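You operate a simulated robot arm through the tools that you are given. There is no shell and no other tool.

The job below is to be done with a simulated two-armed robot. You get a single attempt, and the scene is never put back.

TASK
Top up the washer, switch it on and run one Mid cycle.
Fine: water to the Max line or a little over before the start; wait till the display says Done; drain, lid and basket stay shut.

The check looks at the end state, three seconds after you hand in, the way a careful person would. Anything else that was tipped, shoved, dropped, spilled or broken makes it a failure. Lids that push on must go on centred and level and be pressed home; caps that screw on are set level and turned clockwise until they are tight.

THE ROBOT
Two 7-joint arms with fingered hands on one trunk that stands fixed in place. Base frame: the origin is at the foot of the trunk, x ahead of it, y to its left, z up. Lengths are in mm, angles in degrees, forces in N, time in s.
The left shoulder is at [60, 166, 976], the right one opposite. With the tool pointing down near the work surface each hand reaches from about 340 to 860 mm from the base axis, measured 20 degrees to its own side. Payload 5 kg a hand.
The TCP of each hand is the grasp point between the finger pads, 32 mm short of the fingertips. In the tool frame z runs along the fingers and y along their closing line. The gripper opens to 160 mm; its body begins 89 mm behind the TCP. The gripper is a hand of 3 fingers: y runs from the thumb to the fingers, the wrist lies at [0, 0, -267] in the tool frame, and closing takes about 1.5 s.
Orientation is that of the tool frame in the base frame, as a unit quaternion [x, y, z, w]. With the fingers straight down and closing along the base's y, the tool's x points along the base's -x, its y along +y and its z along -z.

THE INTERFACE
- The arms move only by the tool send_rows. It takes "left_motion", "right_motion" or both (then of equal length, played together; a hand with none holds still); each is a list of rows, each an object (a shift or turn left out is 0, a gripper value left out holds the last) with "offset": the shift along the base's x, y, z in mm, a list of three; "turn": the turn, a rotation vector about the base's x, y, z in degrees, a list of three; "gripper": the opening, from 0 (shut) to 1 (fully open). In form: [{"offset": [dx, dy, dz], "turn": [rx, ry, rz], "gripper": gripper}, ...]. A call has 1 to 20 rows; each row shifts and turns the commanded pose from where the row before left it. Rows are played at 5 a second. More than 50 mm and 8.6 degrees between two rows, or a gripper value outside its range, and nothing of the call is played. A pose out of reach is approached as far as the arm can. The call stops where the force on the tool passes 40 N (or 10 N more than at its start, if that is more) or the arm is blocked; 0.2 s more then pass. Each finger travels about 45 mm/s and halts on what it meets, pressing with about 26 N; the grip force reading is that of the motor and also rises with nothing between the fingers. The clock runs only during rows and for 0.2 s after the last one: add rows that do not move to give the fingers time. It gives the time, the measured TCP pose, the force on the tool (base axes), the opening and the grip force at its end, in the units of the frame above (readings bear some noise), with the torque about the TCP (base axes, N m) and any sound that the robot's microphone picked up, and new pictures: "views" is both (left out), scene, wrist or none (wrist: the cameras of the hands that moved).
- Cameras (640 x 400 px; columns grow to the right, rows downward): "scene" is now at [25.8, 52.2, 1612.8]; the picture's right is [0.68, -0.73, 0.00], its down [-0.57, -0.52, -0.64] and it looks along [0.47, 0.43, -0.77] (base axes); focal length 311 px, centre (320, 200). "left" rides on the left gripper at [-65, -4, -116] in its tool frame; the picture's right is [0.06, -1.00, 0.00], its down [0.87, 0.05, -0.49] and it looks along [0.49, 0.03, 0.87] (tool axes); focal length 261 px, centre (320, 200). "right" rides on the right gripper at [65, -4, -116] in its tool frame; the picture's right is [0.06, 1.00, 0.00], its down [-0.87, 0.05, -0.49] and it looks along [-0.49, 0.03, 0.87] (tool axes); focal length 261 px, centre (320, 200). There is no depth. A picture from a camera that has moved, and an enlarged one, comes with that camera's place and axes in the base frame and with its lens.
- slide_trunk(by): slides the trunk up (or, below 0, down) by that many mm; the arms and the scene camera ride with it, the base frame stays. It gives what a move gives, with no picture.
- hand_shape(shape, hand): the hand has 3 fingers and takes this shape, open, in about a second: jaw (thumb against the fingers, like two jaws); tri (thumb and two fingers); tip (a fingertip pinch); poke (one finger out to press); point (the index stretched); flat (the hand flat); cup (the hand cupped); fist (a fist). The gripper value then closes the fingers along that shape, each until it touches; the sizes above hold for jaw. It gives what a move gives, with no picture.
- pan_tilt(pan, tilt): turns the head with the scene camera to pan (to the left, within 86 degrees either way) and tilt (down, from -29 to 69), counted from straight ahead of the robot. It gives what a move gives, and a new picture of the scene camera.
- close_up(camera, box): a new picture of the part [left, top, right, bottom] of that camera's present view, enlarged. No time passes.
- hand_in(): hands the job in; it is judged then, once.

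Nothing tells you positions but the pictures and the camera data. Unless the task says otherwise, let go and move clear before handing in.

The tools are called after "Emit:" as a command line: name --argument value ..., lists and objects as JSON in quotes. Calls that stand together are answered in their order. send_rows: Moves the arms, as the interface text tells. Its arguments: {"type":"object","properties":{"left_motion":{"type":"array","items":{"type":"object","properties":{"offset":{"type":"array","items":{"type":"number"}},"turn":{"type":"array","items":{"type":"number"}},"gripper":{"type":"number"}}}},"right_motion":{"type":"array","items":{"type":"object","properties":{"offset":{"type":"array","items":{"type":"number"}},"turn":{"type":"array","items":{"type":"number"}},"gripper":{"type":"number"}}}},"views":{"type":"string","enum":["both","scene","wrist","none"]}},"required":[]} The other tools are called the same way: slide_trunk (by) moves the trunk up or down; hand_shape (shape, hand) gives the hand a shape; pan_tilt (pan, tilt) turns the head that bears the scene camera; close_up (camera, box) takes an enlarged picture of a part of a camera's view; hand_in () hands the job in.

At the start:

```text
clock: 0.0
left_tool_pos: [266.3, 362.8, 1202.8]
left_tcp_rot: [0.0, 1.0, 0.0, 0.0]
left_contact_force: [-0.5, -0.2, 0.1]
left_ft_torque: [0.0, 0.01, 0.02]
left_gripper_width: 159.8
left_grasp_force: 0.0
left_shape: jaw
right_tool_pos: [447.9, 48.4, 1272.3]
right_tcp_rot: [0.0, 1.0, 0.0, 0.0]
right_contact_force: [-0.1, -0.3, -0.9]
right_ft_torque: [0.0, 0.02, 0.0]
right_gripper_width: 159.9
right_grasp_force: 0.1
right_shape: jaw
trunk travel left (down, up): [-525.0, 65.0]
head pan, tilt (commanded): [42.8, 50.4]
```

scene: 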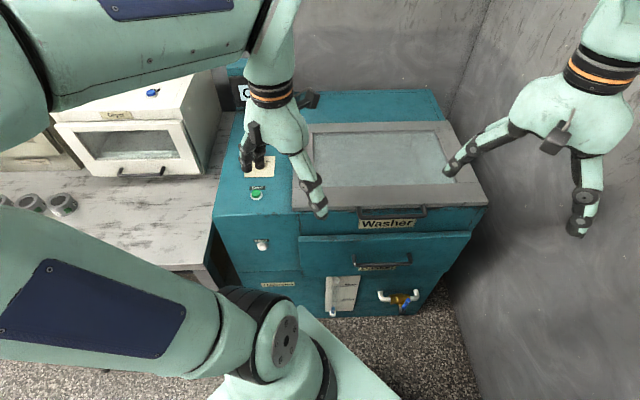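
right: 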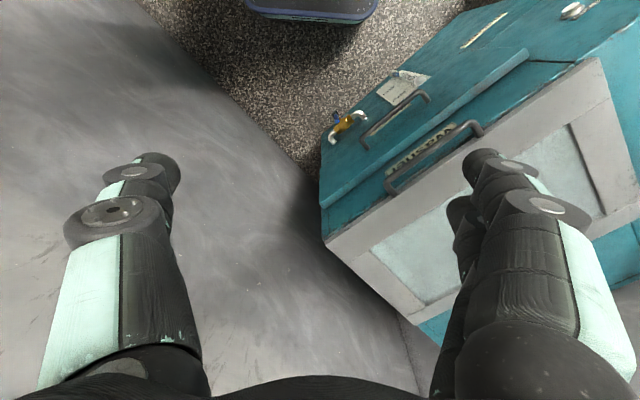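
left: 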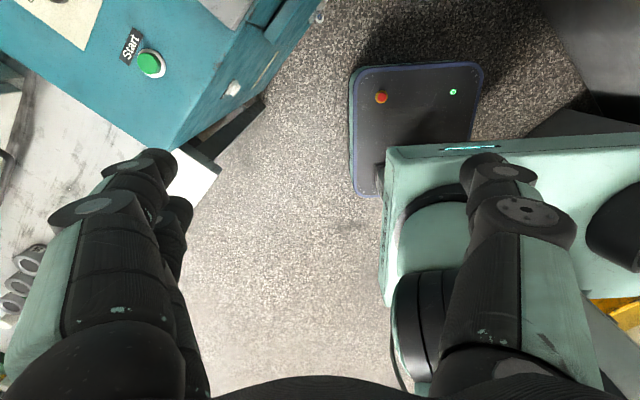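

I see a teal washer with a lid, a basket drawer, a sight gauge and a drain tap on its front, plus a Start button and other controls on its left. I'll enlarge parts of the view before moving anything.

Emit:
close_up --camera "scene" --box '[210, 140, 370, 240]'

Emit:
close_up --camera "scene" --box '[240, 220, 440, 330]'

Emit:
close_up --camera "scene" --box '[210, 60, 370, 160]'

Emit:
close_up --camera "left" --box '[0, 0, 330, 200]'

Emit:
close_up --camera "right" --box '[310, 0, 640, 200]'

```text
4.00 times, centred on (290, 190) of scene
camera zoom: at [25.8, 52.2, 1612.8], right [0.68, -0.73, 0.0], down [-0.57, -0.52, -0.64], along [0.47, 0.43, -0.77], focal length 1244 px, centre (440, 240)
```

zoom: 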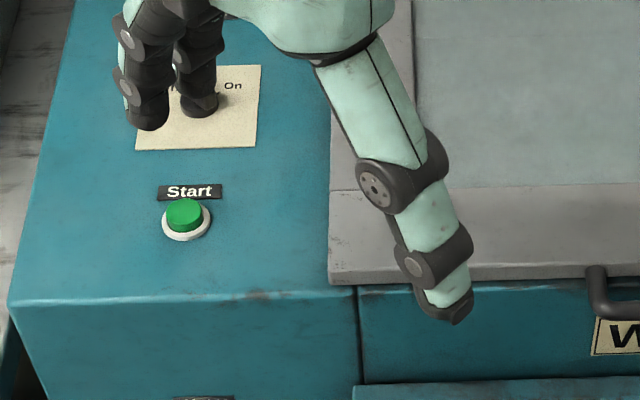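

```text
3.20 times, centred on (340, 275) of scene
camera zoom: at [25.8, 52.2, 1612.8], right [0.68, -0.73, 0.0], down [-0.57, -0.52, -0.64], along [0.47, 0.43, -0.77], focal length 996 px, centre (256, -40)
```

zoom: 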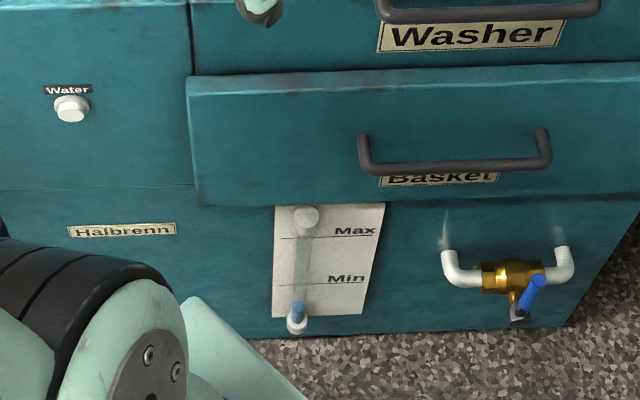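

```text
4.00 times, centred on (290, 110) of scene
camera zoom: at [25.8, 52.2, 1612.8], right [0.68, -0.73, 0.0], down [-0.57, -0.52, -0.64], along [0.47, 0.43, -0.77], focal length 1244 px, centre (440, 560)
```

zoom: 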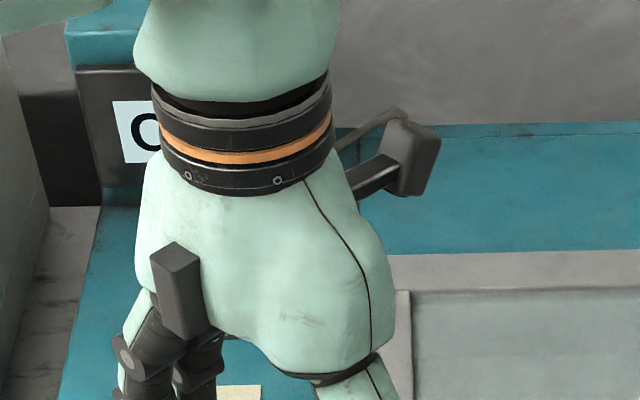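

```text
1.94 times, centred on (165, 100) of left
camera zoom: at [331.2, 360.3, 1318.7], right [-0.06, -1.0, 0.0], down [-0.87, 0.05, 0.49], along [-0.49, 0.03, -0.87], focal length 506 px, centre (621, 394)
```

zoom: 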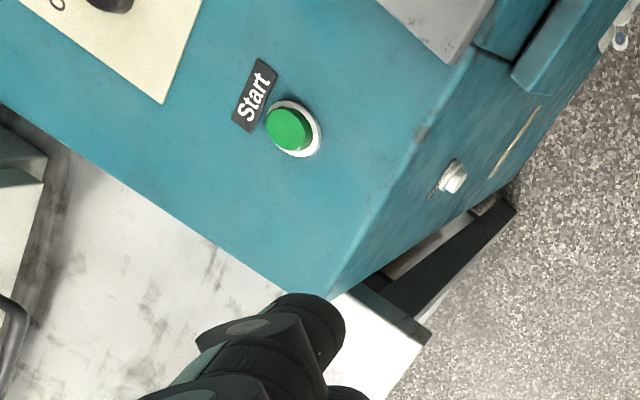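

```text
1.94 times, centred on (475, 100) of right
camera zoom: at [383.3, 44.9, 1390.2], right [-0.06, 1.0, 0.0], down [0.87, 0.05, 0.49], along [0.49, 0.03, -0.87], focal length 506 px, centre (19, 394)
```

zoom: 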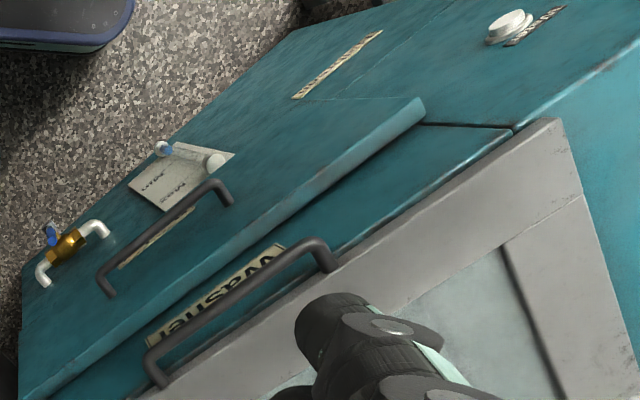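

The left hand is blocking my view of the knob panel and of the small display behind it. I'll swing that hand left and back, clear of everything, and take another look.

Emit:
send_rows --left_motion '[{"offset": [-25, 25, 0]}, {"offset": [-25, 25, 0]}, {"offset": [-25, 25, 0]}, {"offset": [-25, 25, 0]}, {"offset": [-25, 25, 0]}, {"offset": [-25, 25, 0]}]' --views "both"

```text
clock: 1.4
left_tool_pos: [113.1, 512.7, 1204.2]
left_tcp_rot: [0.0, 1.0, 0.0, 0.0]
left_contact_force: [0.0, 0.7, 0.3]
left_ft_torque: [0.0, 0.0, 0.0]
left_gripper_width: 160.0
left_grasp_force: 0.1
left_shape: jaw
right_tool_pos: [447.3, 49.6, 1273.9]
right_tcp_rot: [0.0, 1.0, 0.0, 0.0]
right_contact_force: [0.7, 0.2, -0.2]
right_ft_torque: [0.0, -0.08, -0.01]
right_gripper_width: 160.1
right_grasp_force: 0.1
right_shape: jaw
trunk travel left (down, up): [-525.0, 65.0]
head pan, tilt (commanded): [42.8, 50.4]
camera scene: at [25.6, 52.7, 1612.8], right [0.68, -0.73, 0.0], down [-0.57, -0.52, -0.64], along [0.47, 0.43, -0.77], focal length 311 px, centre (320, 200)
camera left: at [179.9, 509.9, 1318.4], right [-0.06, -1.0, 0.0], down [-0.87, 0.05, 0.49], along [-0.49, 0.03, -0.87], focal length 261 px, centre (320, 200)
```

scene: 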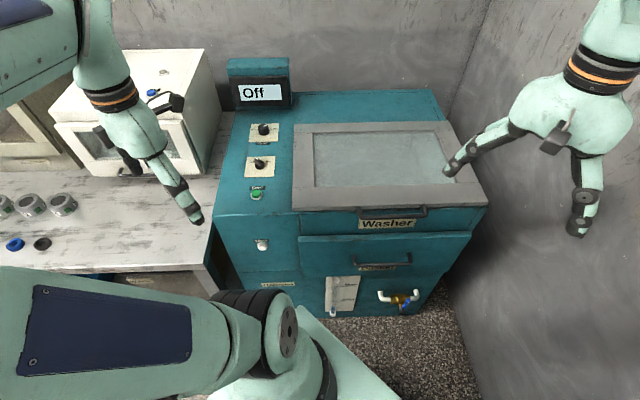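
left: 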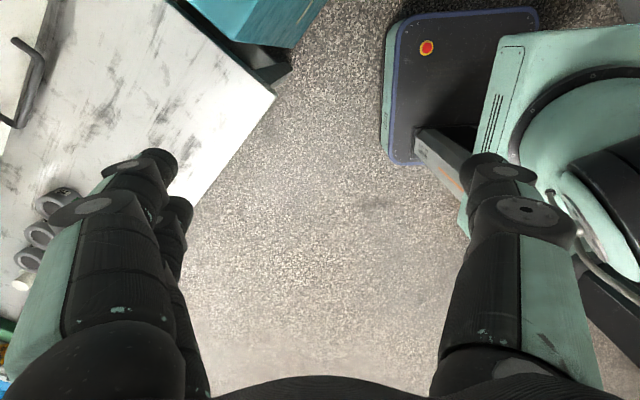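

The view is clear now: the display reads "Off", and below it on the left strip of the top are two knob panels and a Start button. I'll enlarge each of them.

Emit:
close_up --camera "scene" --box '[236, 115, 300, 155]'

Emit:
close_up --camera "scene" --box '[230, 145, 310, 205]'

Emit:
close_up --camera "scene" --box '[220, 50, 300, 110]'

Emit:
close_up --camera "scene" --box '[230, 230, 300, 275]'

Emit:
close_up --camera "scene" --box '[310, 260, 440, 330]'

```text
10.00 times, centred on (268, 135) of scene
camera zoom: at [25.6, 52.7, 1612.8], right [0.68, -0.73, 0.0], down [-0.57, -0.52, -0.64], along [0.47, 0.43, -0.77], focal length 3111 px, centre (840, 850)
```

zoom: 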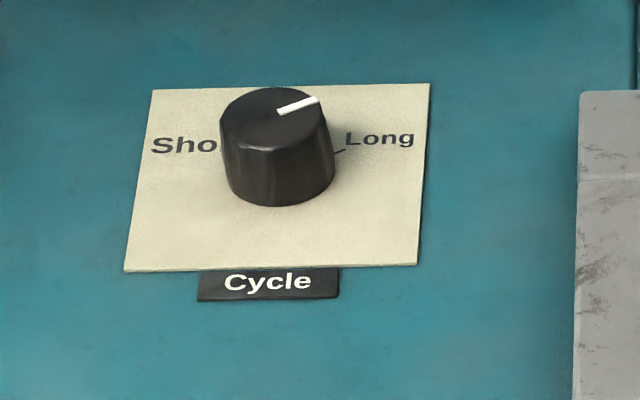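

```text
6.67 times, centred on (270, 175) of scene
camera zoom: at [25.6, 52.7, 1612.8], right [0.68, -0.73, 0.0], down [-0.57, -0.52, -0.64], along [0.47, 0.43, -0.77], focal length 2074 px, centre (653, 367)
```

zoom: 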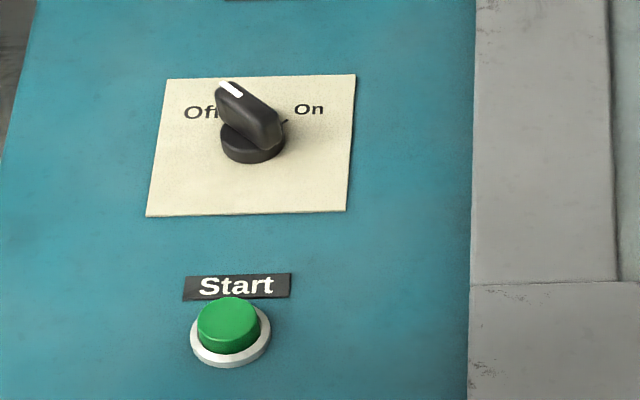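

```text
6.67 times, centred on (260, 80) of scene
camera zoom: at [25.6, 52.7, 1612.8], right [0.68, -0.73, 0.0], down [-0.57, -0.52, -0.64], along [0.47, 0.43, -0.77], focal length 2074 px, centre (720, 1000)
```

zoom: 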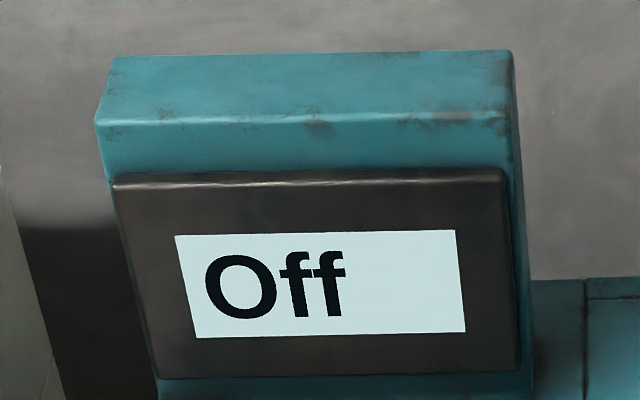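

```text
8.89 times, centred on (265, 252) of scene
camera zoom: at [25.6, 52.7, 1612.8], right [0.68, -0.73, 0.0], down [-0.57, -0.52, -0.64], along [0.47, 0.43, -0.77], focal length 2766 px, centre (809, -267)
```

zoom: 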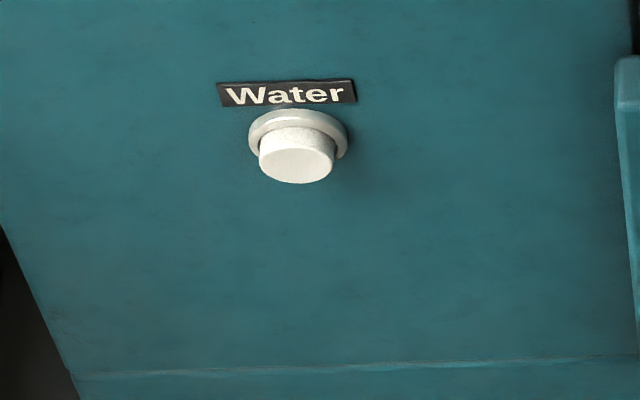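

```text
4.92 times, centred on (375, 295) of scene
camera zoom: at [25.6, 52.7, 1612.8], right [0.68, -0.73, 0.0], down [-0.57, -0.52, -0.64], along [0.47, 0.43, -0.77], focal length 1532 px, centre (49, -268)
```

zoom: 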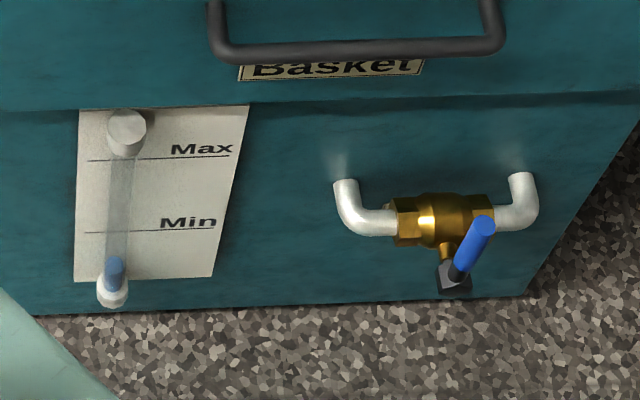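

From the pictures I estimate Start at about (330,579), the power knob at (416,663) and the Cycle knob at (537,785), all on a washer top at z≈925. The washer is turned about 45°, the power knob points to Off and the Cycle knob seems to point to Long. I'll bring the left hand high over the strip so its camera can look down on the panels.

Emit:
send_rows --left_motion '[{"offset": [40, 14, 0]}, {"offset": [40, 14, 0]}, {"offset": [40, 14, -5]}, {"offset": [40, 14, -5]}, {"offset": [40, 14, -10]}, {"offset": [40, 14, -10]}, {"offset": [40, 14, -10]}, {"offset": [40, 14, -10]}, {"offset": [40, 14, -10]}, {"offset": [0, 0, 0]}]' --views "both"

```text
clock: 3.6
left_tool_pos: [476.4, 639.1, 1145.1]
left_tcp_rot: [0.001, 1.0, 0.0, 0.001]
left_contact_force: [0.2, 0.6, -0.5]
left_ft_torque: [0.0, -0.02, -0.01]
left_gripper_width: 160.0
left_grasp_force: 0.1
left_shape: jaw
right_tool_pos: [446.3, 49.1, 1273.6]
right_tcp_rot: [0.0, 1.0, 0.0, 0.0]
right_contact_force: [-0.6, -0.6, -0.8]
right_ft_torque: [-0.03, -0.01, 0.04]
right_gripper_width: 160.2
right_grasp_force: 0.0
right_shape: jaw
trunk travel left (down, up): [-525.0, 65.0]
head pan, tilt (commanded): [42.8, 50.4]
camera scene: at [24.7, 51.9, 1612.9], right [0.68, -0.73, 0.0], down [-0.57, -0.52, -0.64], along [0.47, 0.43, -0.77], focal length 311 px, centre (320, 200)
camera left: at [542.0, 636.7, 1260.7], right [-0.06, -1.0, 0.0], down [-0.87, 0.05, 0.49], along [-0.49, 0.03, -0.87], focal length 261 px, centre (320, 200)
```

scene: 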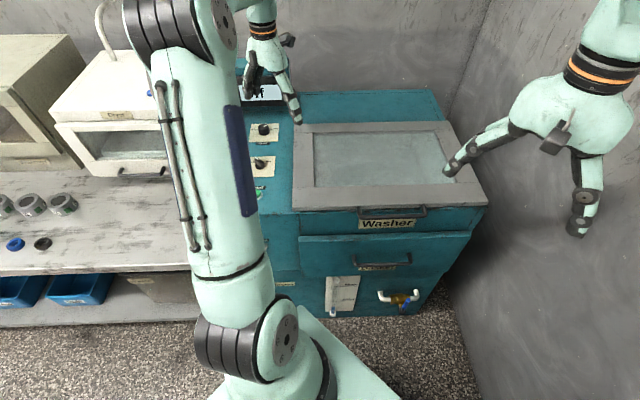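
left: 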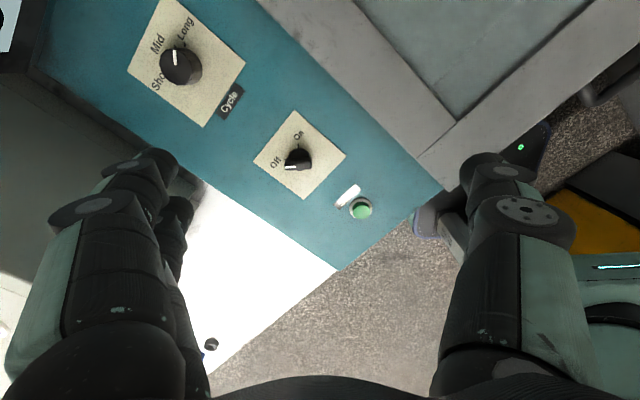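

Emit:
close_up --camera "left" --box '[110, 0, 260, 100]'

Emit:
close_up --camera "left" --box '[240, 100, 390, 230]'

Emit:
close_up --camera "left" --box '[0, 0, 640, 400]'

```text
4.00 times, centred on (185, 50) of left
camera zoom: at [542.0, 636.7, 1260.7], right [-0.06, -1.0, 0.0], down [-0.87, 0.05, 0.49], along [-0.49, 0.03, -0.87], focal length 1043 px, centre (860, 800)
```

zoom: 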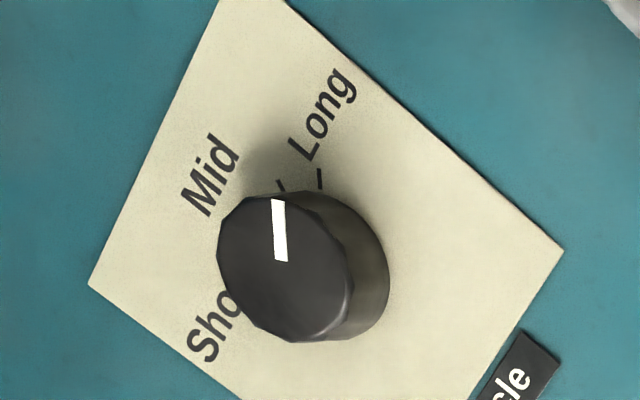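

```text
3.08 times, centred on (315, 165) of left
camera zoom: at [542.0, 636.7, 1260.7], right [-0.06, -1.0, 0.0], down [-0.87, 0.05, 0.49], along [-0.49, 0.03, -0.87], focal length 802 px, centre (335, 308)
```

zoom: 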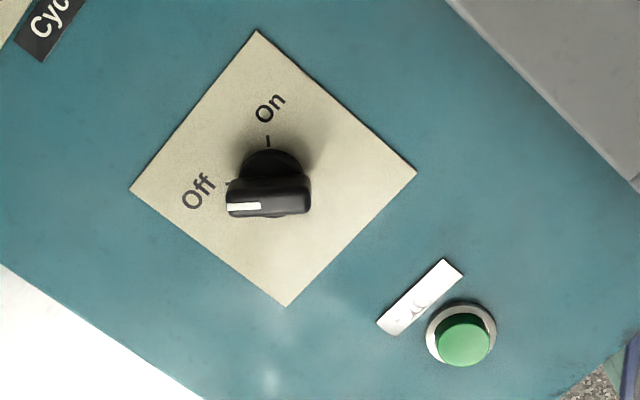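

```text
1.00 times, centred on (320, 200) of left (not enlarged: the box is as wide or as high as the picture)
camera zoom: at [542.0, 636.7, 1260.7], right [-0.06, -1.0, 0.0], down [-0.87, 0.05, 0.49], along [-0.49, 0.03, -0.87], focal length 261 px, centre (320, 200)
```

zoom: 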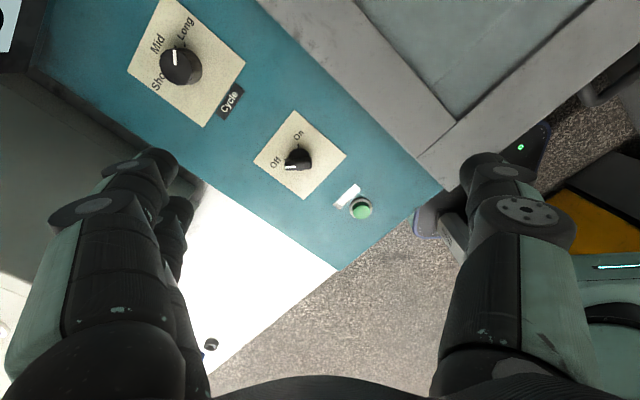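

Emit:
close_up --camera "left" --box '[150, 20, 214, 60]'

Emit:
close_up --camera "scene" --box '[244, 115, 284, 140]'

Emit:
close_up --camera "left" --box '[280, 130, 328, 160]'

```text
10.00 times, centred on (182, 40) of left
camera zoom: at [542.0, 636.7, 1260.7], right [-0.06, -1.0, 0.0], down [-0.87, 0.05, 0.49], along [-0.49, 0.03, -0.87], focal length 2606 px, centre (1700, 1800)
```

zoom: 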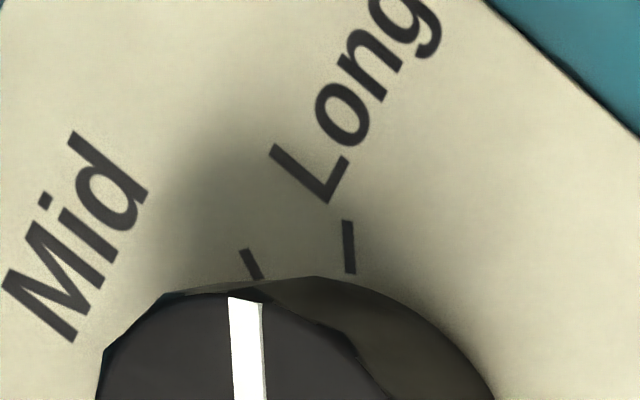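

```text
16.00 times, centred on (264, 128) of scene
camera zoom: at [24.7, 51.9, 1612.9], right [0.68, -0.73, 0.0], down [-0.57, -0.52, -0.64], along [0.47, 0.43, -0.77], focal length 4978 px, centre (1216, 1360)
```

zoom: 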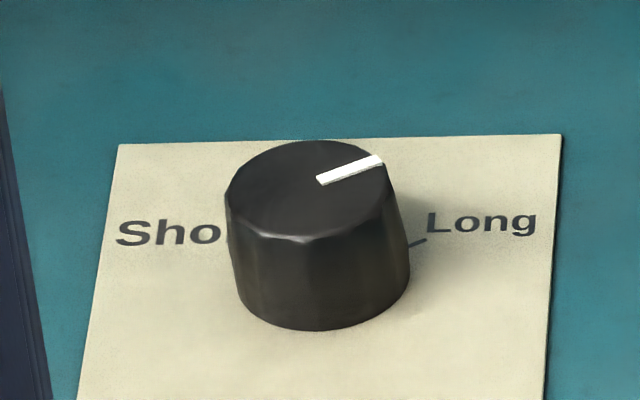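

```text
13.33 times, centred on (304, 145) of left
camera zoom: at [542.0, 636.7, 1260.7], right [-0.06, -1.0, 0.0], down [-0.87, 0.05, 0.49], along [-0.49, 0.03, -0.87], focal length 3475 px, centre (533, 933)
```

zoom: 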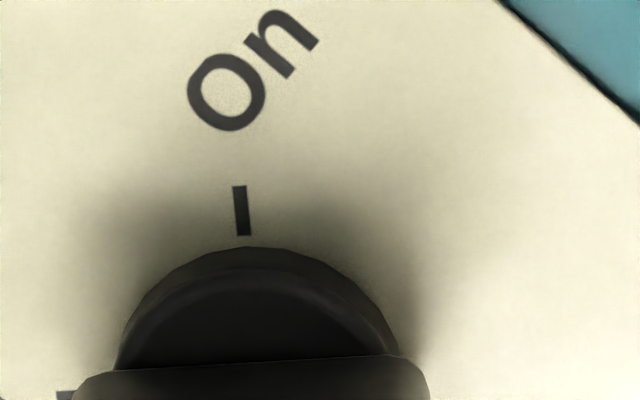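

The panels are clear. The power knob is a bar pointing to Off (base +y), with On at +x. On the Cycle dial, Mid is straight back and Long about 55° to the right, where the pointer is now. Triangulation gives the power knob at about (417,673), Cycle at (540,797), Start at (330,585) and the top plane at z≈917. I'll now turn the left hand 90° above the power knob, so it can close across the bar, and narrow the opening.

Emit:
send_rows --left_motion '[{"offset": [-5.4, 3.1, -3], "turn": [0, 0, 8.2], "gripper": 0.5}, {"offset": [-5.4, 3.1, -3], "turn": [0, 0, 8.2]}, {"offset": [-5.4, 3.1, -3], "turn": [0, 0, 8.2]}, {"offset": [-5.4, 3.1, -3], "turn": [0, 0, 8.2]}, {"offset": [-5.4, 3.1, -3], "turn": [0, 0, 8.2]}, {"offset": [-5.4, 3.1, -3], "turn": [0, 0, 8.2]}, {"offset": [-5.4, 3.1, -3], "turn": [0, 0, 8.2]}, {"offset": [-5.4, 3.1, -3], "turn": [0, 0, 8.2]}, {"offset": [-5.4, 3.1, -3], "turn": [0, 0, 8.2]}, {"offset": [-5.4, 3.1, -3], "turn": [0, 0, 8.2]}, {"offset": [-5.8, 3, -3], "turn": [0, 0, 8]}, {"offset": [0, 0, 0]}]' --views "both"

```text
clock: 6.2
left_tool_pos: [416.0, 673.9, 1110.5]
left_tcp_rot: [0.708, -0.706, 0.0, 0.0]
left_contact_force: [-0.2, -0.5, 0.2]
left_ft_torque: [0.01, -0.02, 0.0]
left_gripper_width: 80.8
left_grasp_force: 0.0
left_shape: jaw
right_tool_pos: [447.4, 49.5, 1272.2]
right_tcp_rot: [0.0, 1.0, 0.0, 0.0]
right_contact_force: [0.5, -0.1, 0.5]
right_ft_torque: [-0.02, 0.03, 0.0]
right_gripper_width: 160.0
right_grasp_force: 0.0
right_shape: jaw
trunk travel left (down, up): [-525.0, 65.0]
head pan, tilt (commanded): [42.8, 50.4]
camera scene: at [25.9, 52.3, 1612.8], right [0.68, -0.73, 0.0], down [-0.57, -0.52, -0.64], along [0.47, 0.43, -0.77], focal length 311 px, centre (320, 200)
camera left: at [420.5, 739.7, 1226.0], right [1.0, -0.06, 0.0], down [-0.05, -0.87, 0.49], along [-0.03, -0.49, -0.87], focal length 261 px, centre (320, 200)
```

scene: 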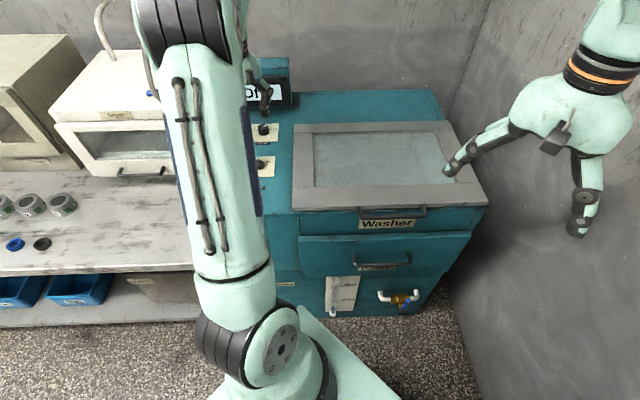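
left: 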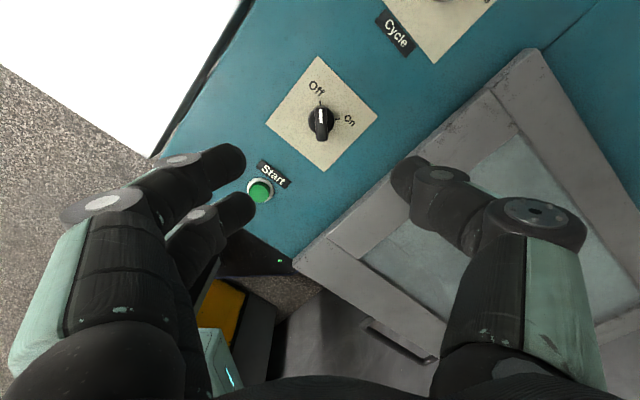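

Emit:
close_up --camera "left" --box '[260, 70, 388, 150]'

Emit:
close_up --camera "scene" --box '[240, 80, 304, 120]'

```text
5.00 times, centred on (324, 110) of left
camera zoom: at [420.5, 739.7, 1226.0], right [1.0, -0.06, 0.0], down [-0.05, -0.87, 0.49], along [-0.03, -0.49, -0.87], focal length 1303 px, centre (300, 650)
```

zoom: 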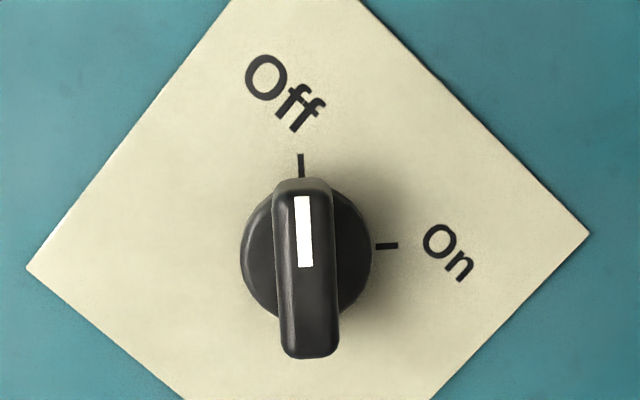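

```text
10.00 times, centred on (272, 100) of scene
camera zoom: at [25.9, 52.3, 1612.8], right [0.68, -0.73, 0.0], down [-0.57, -0.52, -0.64], along [0.47, 0.43, -0.77], focal length 3111 px, centre (800, 1200)
```

zoom: 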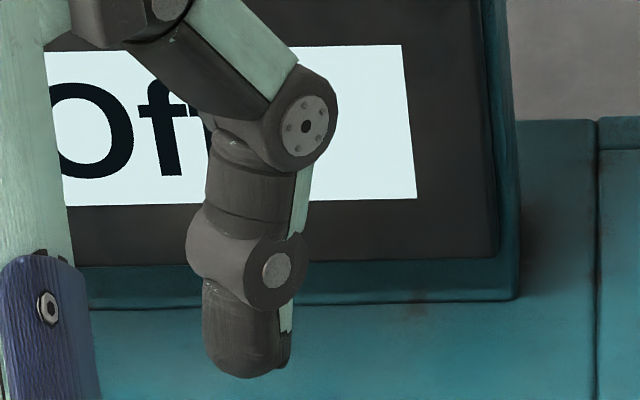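

The bar lies exactly along y, with the Off tick at +y and the On tick at +x, and its axis is near (417.5,674), so On is a −90° turn about z. I'll lower the open fingers around it.

Emit:
send_rows --left_motion '[{"offset": [1.5, 0, -35]}, {"offset": [0, 0, -35]}, {"offset": [0, 0, -35]}, {"offset": [0, 0, -25]}, {"offset": [0, 0, -15]}, {"offset": [0, 0, 0]}]' --views "wrist"

```text
clock: 7.6
left_tool_pos: [417.3, 672.8, 963.3]
left_tcp_rot: [-0.707, 0.707, 0.0, 0.0]
left_contact_force: [-1.1, -0.3, -1.0]
left_ft_torque: [-0.02, 0.0, 0.02]
left_gripper_width: 80.5
left_grasp_force: 0.0
left_shape: jaw
right_tool_pos: [447.1, 49.1, 1273.8]
right_tcp_rot: [-0.001, 1.0, 0.0, 0.0]
right_contact_force: [-0.1, -0.3, 0.4]
right_ft_torque: [0.02, -0.01, -0.02]
right_gripper_width: 160.2
right_grasp_force: 0.1
right_shape: jaw
trunk travel left (down, up): [-525.0, 65.0]
head pan, tilt (commanded): [42.8, 50.4]
camera left: at [420.9, 738.9, 1079.4], right [1.0, -0.06, 0.0], down [-0.05, -0.87, 0.49], along [-0.03, -0.49, -0.87], focal length 261 px, centre (320, 200)
```

left: 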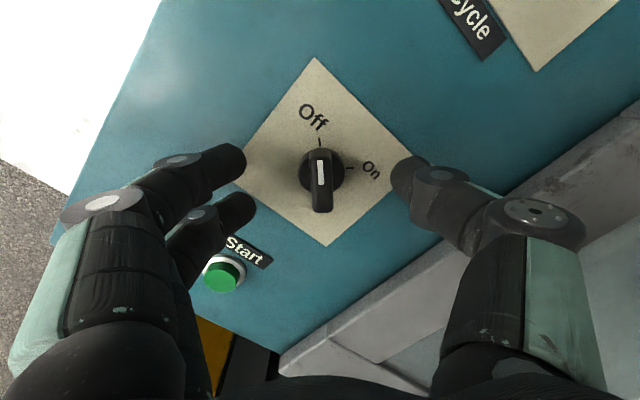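

Emit:
send_rows --left_motion '[{"offset": [0, 0, -5], "gripper": 0.3}, {"gripper": 0.2}, {"gripper": 0.1}, {"gripper": 0.0}, {}, {}, {}, {}]' --views "wrist"

```text
clock: 9.4
left_tool_pos: [415.4, 672.5, 959.3]
left_tcp_rot: [-0.707, 0.707, -0.001, 0.0]
left_contact_force: [0.2, 0.5, 2.4]
left_ft_torque: [-0.01, 0.01, -0.01]
left_gripper_width: 9.7
left_grasp_force: 25.9
left_shape: jaw
right_tool_pos: [447.9, 50.1, 1272.8]
right_tcp_rot: [0.0, 1.0, -0.001, 0.001]
right_contact_force: [0.2, 0.4, 0.2]
right_ft_torque: [-0.03, 0.01, 0.02]
right_gripper_width: 159.5
right_grasp_force: 0.1
right_shape: jaw
trunk travel left (down, up): [-525.0, 65.0]
head pan, tilt (commanded): [42.8, 50.4]
camera left: at [421.0, 739.2, 1075.0], right [1.0, -0.06, 0.0], down [-0.05, -0.87, 0.49], along [-0.03, -0.49, -0.87], focal length 261 px, centre (320, 200)
```

left: 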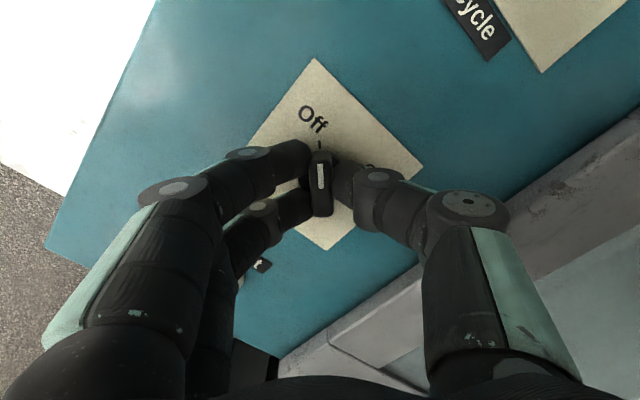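

The bar is gripped (9.7 mm wide, 26 N). I'll now turn it −90° about z towards On.

Emit:
send_rows --left_motion '[{"turn": [0, 0, -8.2]}, {"turn": [0, 0, -8.2]}, {"turn": [0, 0, -8.2]}, {"turn": [0, 0, -8.2]}, {"turn": [0, 0, -8.2]}, {"turn": [0, 0, -8.2]}, {"turn": [0, 0, -8.2]}, {"turn": [0, 0, -8.2]}, {"turn": [0, 0, -8.2]}, {"turn": [0, 0, -8.2]}, {"turn": [0, 0, -8]}, {}]' --views "both"

```text
clock: 12.0
left_tool_pos: [418.6, 672.9, 959.7]
left_tcp_rot: [0.001, 1.0, -0.001, 0.0]
left_contact_force: [5.3, -5.2, -6.9]
left_ft_torque: [-0.09, -0.08, 0.05]
left_gripper_width: 8.8
left_grasp_force: 26.1
left_shape: jaw
right_tool_pos: [448.2, 48.4, 1272.4]
right_tcp_rot: [0.0, 1.0, -0.001, 0.0]
right_contact_force: [0.3, 0.2, 0.0]
right_ft_torque: [0.0, 0.0, -0.01]
right_gripper_width: 159.9
right_grasp_force: 0.0
right_shape: jaw
trunk travel left (down, up): [-525.0, 65.0]
head pan, tilt (commanded): [42.8, 50.4]
camera scene: at [26.8, 52.5, 1612.8], right [0.68, -0.73, 0.0], down [-0.57, -0.52, -0.64], along [0.47, 0.43, -0.77], focal length 311 px, centre (320, 200)
camera left: at [484.2, 669.8, 1075.4], right [-0.06, -1.0, 0.0], down [-0.87, 0.06, 0.49], along [-0.49, 0.03, -0.87], focal length 261 px, centre (320, 200)
```

scene: 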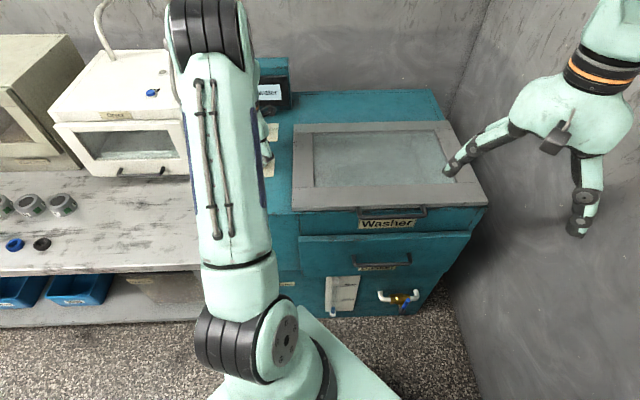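
left: 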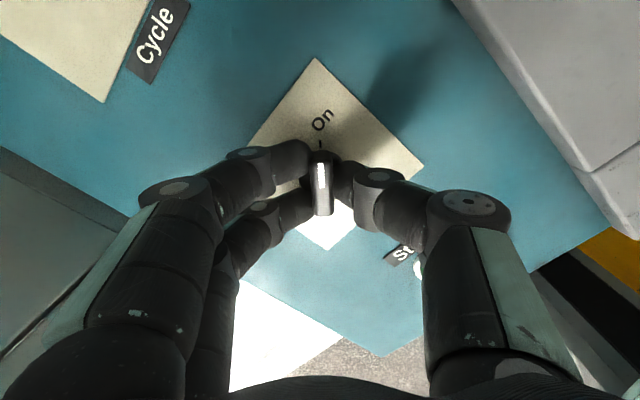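

The knob now points at On and the display text has changed. I'll open the fingers, lift straight up and check.

Emit:
send_rows --left_motion '[{"gripper": 0.25}, {"gripper": 0.5}, {}, {}, {}, {"offset": [0, 0, 20]}, {"offset": [0, 0, 40]}, {"offset": [0, 0, 45]}, {"offset": [0, 0, 45]}]' --views "both"

Emit:
close_up --camera "scene" --box '[230, 70, 310, 120]'

Emit:
close_up --camera "left" --box '[240, 70, 400, 170]'

```text
clock: 14.0
left_tool_pos: [415.4, 672.9, 1110.2]
left_tcp_rot: [0.0, 1.0, 0.001, 0.0]
left_contact_force: [-0.4, -0.2, 0.1]
left_ft_torque: [0.01, 0.0, -0.01]
left_gripper_width: 79.0
left_grasp_force: 0.0
left_shape: jaw
right_tool_pos: [446.6, 48.4, 1273.1]
right_tcp_rot: [0.0, 1.0, -0.001, -0.001]
right_contact_force: [0.0, -0.8, 0.4]
right_ft_torque: [0.05, 0.01, 0.02]
right_gripper_width: 159.8
right_grasp_force: 0.1
right_shape: jaw
trunk travel left (down, up): [-525.0, 65.0]
head pan, tilt (commanded): [42.8, 50.4]
camera scene: at [25.3, 51.7, 1612.8], right [0.68, -0.73, 0.0], down [-0.57, -0.52, -0.64], along [0.47, 0.43, -0.77], focal length 311 px, centre (320, 200)
camera left: at [481.2, 670.0, 1225.9], right [-0.06, -1.0, 0.0], down [-0.87, 0.05, 0.49], along [-0.49, 0.03, -0.87], focal length 261 px, centre (320, 200)
```

scene: 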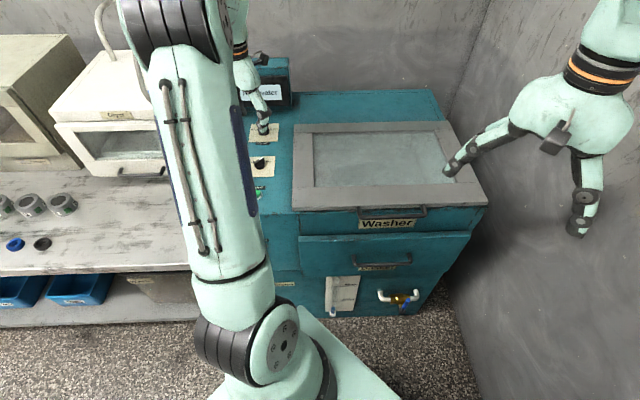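
left: 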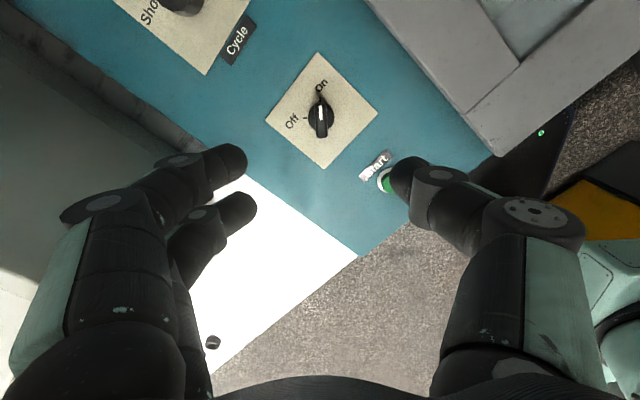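

```text
8.00 times, centred on (270, 95) of scene
camera zoom: at [25.3, 51.7, 1612.8], right [0.68, -0.73, 0.0], down [-0.57, -0.52, -0.64], along [0.47, 0.43, -0.77], focal length 2489 px, centre (720, 1040)
```

zoom: 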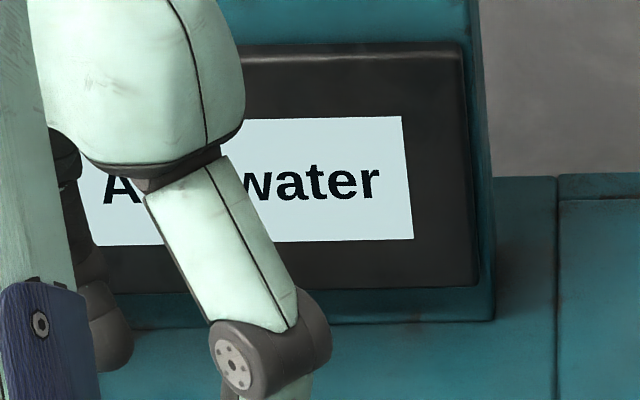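

```text
4.00 times, centred on (320, 120) of left
camera zoom: at [481.2, 670.0, 1225.9], right [-0.06, -1.0, 0.0], down [-0.87, 0.05, 0.49], along [-0.49, 0.03, -0.87], focal length 1043 px, centre (320, 520)
```

zoom: 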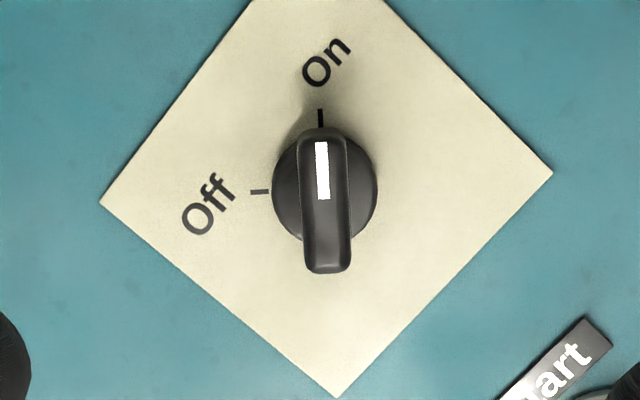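

The power is on and the display says "Add water". Next is the Cycle knob at about (540,797), which is farther away, so I'll raise the trunk for reach and move over it.

Emit:
slide_trunk --by 64

Emit:
send_rows --left_motion '[{"offset": [15.5, 15.5, -8]}, {"offset": [15.5, 15.5, -8]}, {"offset": [15.5, 15.5, -8]}, {"offset": [15.5, 15.5, -8]}, {"offset": [15.5, 15.5, -8]}, {"offset": [15.5, 15.5, -8]}, {"offset": [15.5, 15.5, -8]}, {"offset": [15.5, 15.5, -8]}, {}]' --views "both"

```text
clock: 15.0
left_tool_pos: [416.1, 674.0, 1173.0]
left_tcp_rot: [0.0, 1.0, 0.0, 0.0]
left_contact_force: [-0.6, -0.3, -0.8]
left_ft_torque: [0.0, 0.02, 0.04]
left_gripper_width: 79.5
left_grasp_force: 0.1
left_shape: jaw
right_tool_pos: [447.8, 49.0, 1336.5]
right_tcp_rot: [-0.001, 1.0, 0.0, -0.001]
right_contact_force: [0.6, 0.9, 0.7]
right_ft_torque: [0.01, 0.04, 0.02]
right_gripper_width: 160.0
right_grasp_force: 0.0
right_shape: jaw
trunk travel left (down, up): [-589.0, 1.0]
head pan, tilt (commanded): [42.8, 50.4]
```

```text
clock: 17.0
left_tool_pos: [531.2, 788.4, 1112.6]
left_tcp_rot: [-0.001, 1.0, 0.0, 0.001]
left_contact_force: [0.6, 0.3, -1.1]
left_ft_torque: [-0.01, 0.0, 0.0]
left_gripper_width: 79.7
left_grasp_force: 0.1
left_shape: jaw
left hand out of reach, approached as far as the arm can: row 8
right_tool_pos: [447.9, 49.1, 1336.9]
right_tcp_rot: [0.0, 1.0, 0.0, 0.001]
right_contact_force: [-0.7, -0.1, 0.7]
right_ft_torque: [-0.01, -0.05, 0.01]
right_gripper_width: 159.9
right_grasp_force: 0.0
right_shape: jaw
trunk travel left (down, up): [-589.0, 1.0]
head pan, tilt (commanded): [42.8, 50.4]
camera scene: at [26.1, 52.7, 1676.8], right [0.68, -0.73, 0.0], down [-0.57, -0.52, -0.64], along [0.47, 0.43, -0.77], focal length 311 px, centre (320, 200)
camera left: at [598.0, 785.7, 1229.3], right [-0.06, -1.0, 0.0], down [-0.87, 0.06, 0.49], along [-0.49, 0.03, -0.87], focal length 261 px, centre (320, 200)
```

scene: 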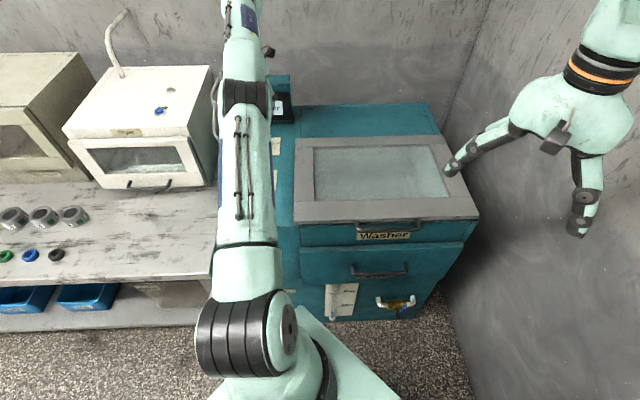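
left: 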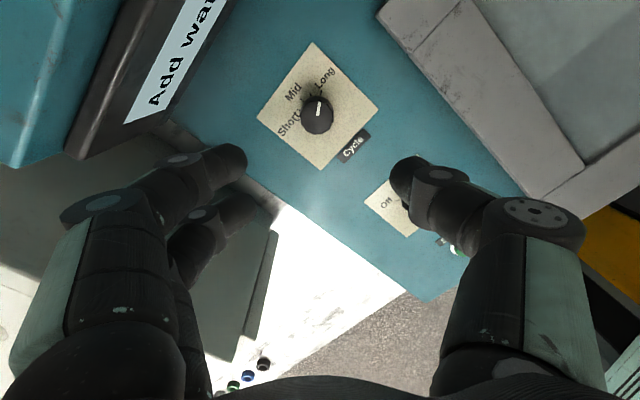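

Emit:
close_up --camera "left" --box '[240, 30, 400, 130]'

Emit:
close_up --camera "left" --box '[280, 60, 360, 110]'

```text
4.00 times, centred on (320, 80) of left
camera zoom: at [598.0, 785.7, 1229.3], right [-0.06, -1.0, 0.0], down [-0.87, 0.06, 0.49], along [-0.49, 0.03, -0.87], focal length 1043 px, centre (320, 680)
```

zoom: 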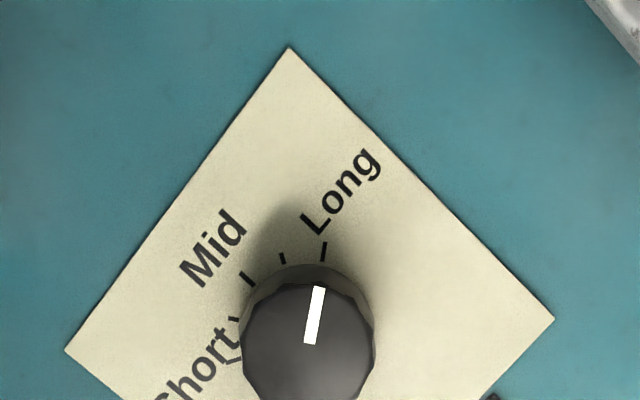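

```text
8.00 times, centred on (320, 85) of left
camera zoom: at [598.0, 785.7, 1229.3], right [-0.06, -1.0, 0.0], down [-0.87, 0.06, 0.49], along [-0.49, 0.03, -0.87], focal length 2085 px, centre (320, 1120)
```

zoom: 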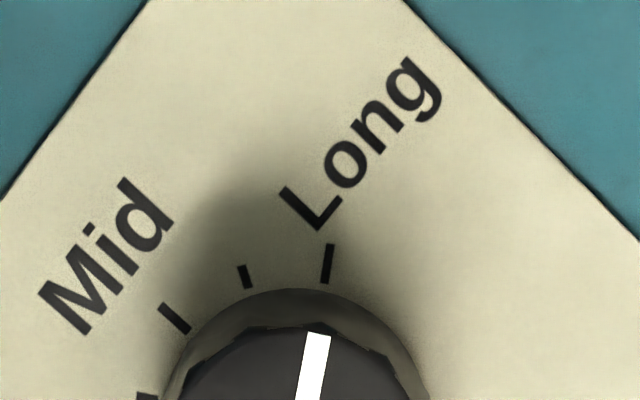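

The Cycle dial is clear from above. Long is at about −15° (where the pointer is), Mid at 45° and Short on the far side, with 30° ticks; the centre is near (538,792.5). I'll descend partway while pre-rotating the hand −30°, so that the +60° turn ends at +30°.

Emit:
send_rows --left_motion '[{"offset": [0, 0, -15], "turn": [0, 0, -7.5]}, {"offset": [0, 0, -15], "turn": [0, 0, -7.5]}, {"offset": [0, 0, -15], "turn": [0, 0, -7.5]}, {"offset": [0, 0, -15], "turn": [0, 0, -7.5]}, {}]' --views "wrist"

Emit:
close_up --camera "left" --box '[240, 60, 400, 160]'

```text
clock: 18.2
left_tool_pos: [531.0, 789.6, 1051.6]
left_tcp_rot: [0.26, 0.966, -0.001, 0.0]
left_contact_force: [0.1, 0.9, 0.0]
left_ft_torque: [0.03, -0.04, -0.02]
left_gripper_width: 79.6
left_grasp_force: 0.1
left_shape: jaw
right_tool_pos: [447.2, 48.7, 1336.9]
right_tcp_rot: [0.001, 1.0, 0.001, 0.0]
right_contact_force: [0.2, -0.7, 0.8]
right_ft_torque: [0.05, -0.02, 0.02]
right_gripper_width: 160.0
right_grasp_force: 0.1
right_shape: jaw
trunk travel left (down, up): [-589.0, 1.0]
head pan, tilt (commanded): [42.8, 50.4]
camera left: at [586.0, 754.3, 1168.4], right [-0.55, -0.83, 0.0], down [-0.72, 0.48, 0.49], along [-0.41, 0.27, -0.87], focal length 261 px, centre (320, 200)
```

left: 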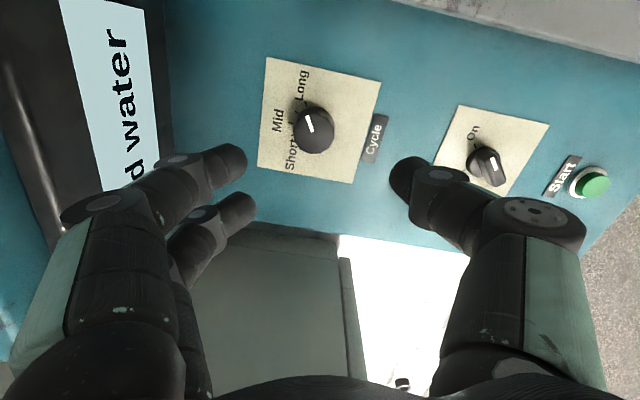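

```text
4.00 times, centred on (320, 110) of left
camera zoom: at [586.0, 754.3, 1168.4], right [-0.55, -0.83, 0.0], down [-0.72, 0.48, 0.49], along [-0.41, 0.27, -0.87], focal length 1043 px, centre (320, 560)
```

zoom: 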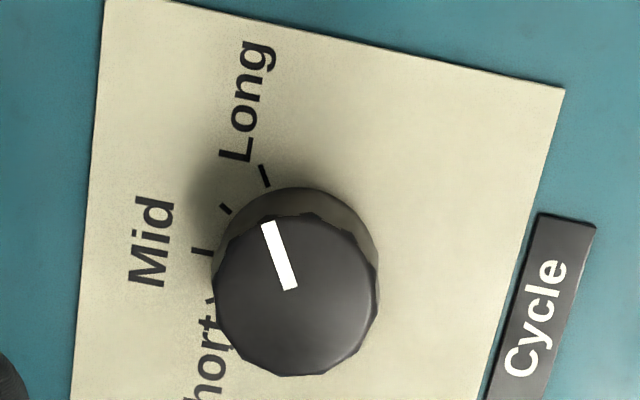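

Emit:
send_rows --left_motion '[{"offset": [4, 1, -20]}, {"offset": [4, 1.2, -25]}, {"offset": [0, 0, -25]}, {"offset": [0, 0, -15]}, {}]' --views "wrist"

```text
clock: 19.4
left_tool_pos: [542.2, 791.8, 967.4]
left_tcp_rot: [0.259, 0.966, 0.0, 0.0]
left_contact_force: [-0.7, 0.3, 0.0]
left_ft_torque: [-0.03, 0.0, -0.01]
left_gripper_width: 79.6
left_grasp_force: 0.0
left_shape: jaw
right_tool_pos: [446.4, 50.2, 1337.4]
right_tcp_rot: [0.0, 1.0, -0.001, 0.0]
right_contact_force: [0.8, 0.1, -0.6]
right_ft_torque: [0.0, 0.01, -0.02]
right_gripper_width: 159.7
right_grasp_force: 0.0
right_shape: jaw
trunk travel left (down, up): [-589.0, 1.0]
head pan, tilt (commanded): [42.8, 50.4]
camera left: at [596.1, 755.9, 1082.9], right [-0.55, -0.83, 0.0], down [-0.73, 0.48, 0.49], along [-0.41, 0.27, -0.87], focal length 261 px, centre (320, 200)
```

left: 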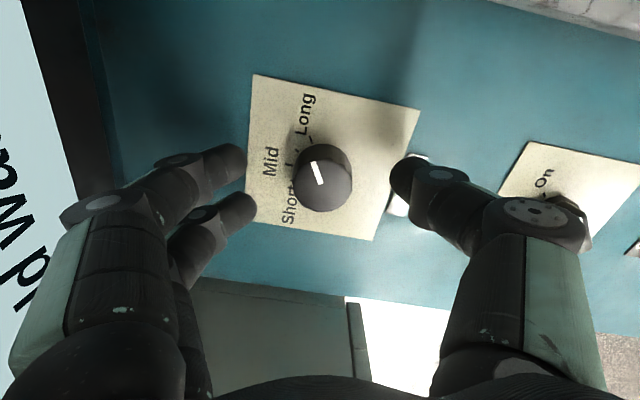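

The knob is centred at about (539,792) between the fingers. I'll nudge −2.5 mm in x, go down 8 mm and close on it.

Emit:
send_rows --left_motion '[{"offset": [-2.5, 0, -8]}, {"gripper": 0.4}, {"gripper": 0.3}, {"gripper": 0.2}, {"gripper": 0.1}, {"gripper": 0.0}, {}, {}, {}]' --views "wrist"

```text
clock: 21.4
left_tool_pos: [538.6, 792.0, 959.9]
left_tcp_rot: [0.258, 0.966, 0.001, 0.0]
left_contact_force: [-1.6, -2.5, -1.2]
left_ft_torque: [-0.06, 0.02, -0.02]
left_gripper_width: 25.0
left_grasp_force: 26.2
left_shape: jaw
right_tool_pos: [447.2, 49.3, 1335.8]
right_tcp_rot: [-0.001, 1.0, 0.0, 0.0]
right_contact_force: [0.6, -0.9, 0.6]
right_ft_torque: [0.01, 0.02, 0.01]
right_gripper_width: 159.7
right_grasp_force: 0.2
right_shape: jaw
trunk travel left (down, up): [-589.0, 1.0]
head pan, tilt (commanded): [42.8, 50.4]
camera left: at [593.2, 756.2, 1075.4], right [-0.55, -0.83, 0.0], down [-0.73, 0.48, 0.49], along [-0.41, 0.27, -0.87], focal length 261 px, centre (320, 200)
```

left: 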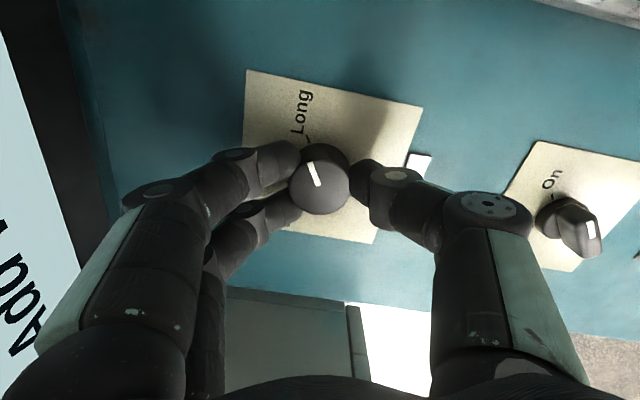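

The knob is gripped. I'll turn it +60° (counter-clockwise from above) towards Mid.

Emit:
send_rows --left_motion '[{"turn": [0, 0, 7.5]}, {"turn": [0, 0, 7.5]}, {"turn": [0, 0, 7.5]}, {"turn": [0, 0, 7.5]}, {"turn": [0, 0, 7.5]}, {"turn": [0, 0, 7.5]}, {"turn": [0, 0, 7.5]}, {"turn": [0, 0, 7.5]}, {}]' --views "wrist"

Emit:
close_up --camera "left" --box '[240, 80, 400, 220]'

```text
clock: 23.4
left_tool_pos: [538.9, 792.6, 960.9]
left_tcp_rot: [-0.259, 0.966, 0.0, 0.0]
left_contact_force: [4.2, 3.5, -5.0]
left_ft_torque: [0.1, -0.02, -0.01]
left_gripper_width: 24.8
left_grasp_force: 25.7
left_shape: jaw
right_tool_pos: [447.8, 49.7, 1336.7]
right_tcp_rot: [0.0, 1.0, 0.0, -0.001]
right_contact_force: [-0.9, -0.3, -0.5]
right_ft_torque: [0.02, -0.01, -0.03]
right_gripper_width: 160.0
right_grasp_force: 0.0
right_shape: jaw
trunk travel left (down, up): [-589.0, 1.0]
head pan, tilt (commanded): [42.8, 50.4]
camera left: at [597.2, 822.1, 1075.5], right [0.45, -0.89, 0.0], down [-0.78, -0.39, 0.49], along [-0.44, -0.22, -0.87], focal length 261 px, centre (320, 200)
```

left: 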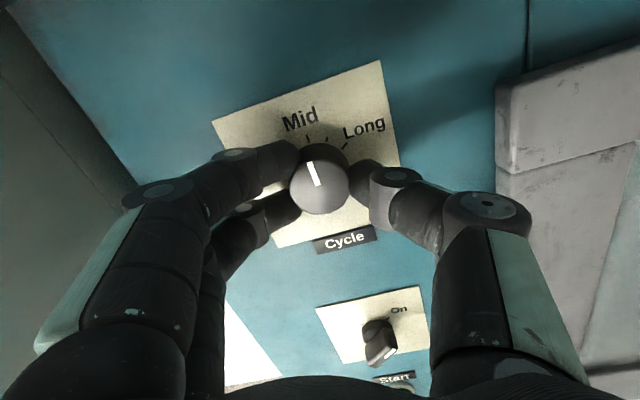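

```text
2.86 times, centred on (320, 150) of left
camera zoom: at [597.2, 822.1, 1075.5], right [0.45, -0.89, 0.0], down [-0.78, -0.39, 0.49], along [-0.44, -0.22, -0.87], focal length 745 px, centre (320, 343)
```

zoom: 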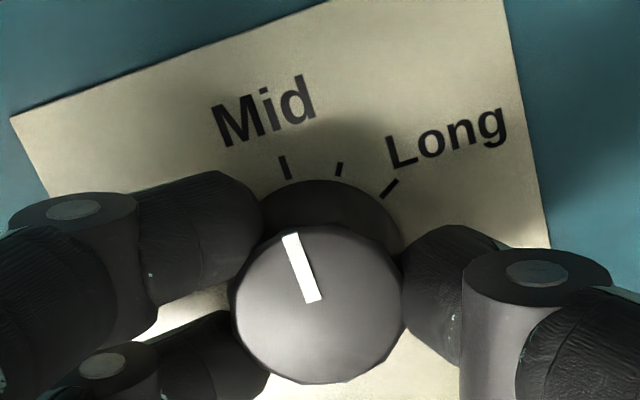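

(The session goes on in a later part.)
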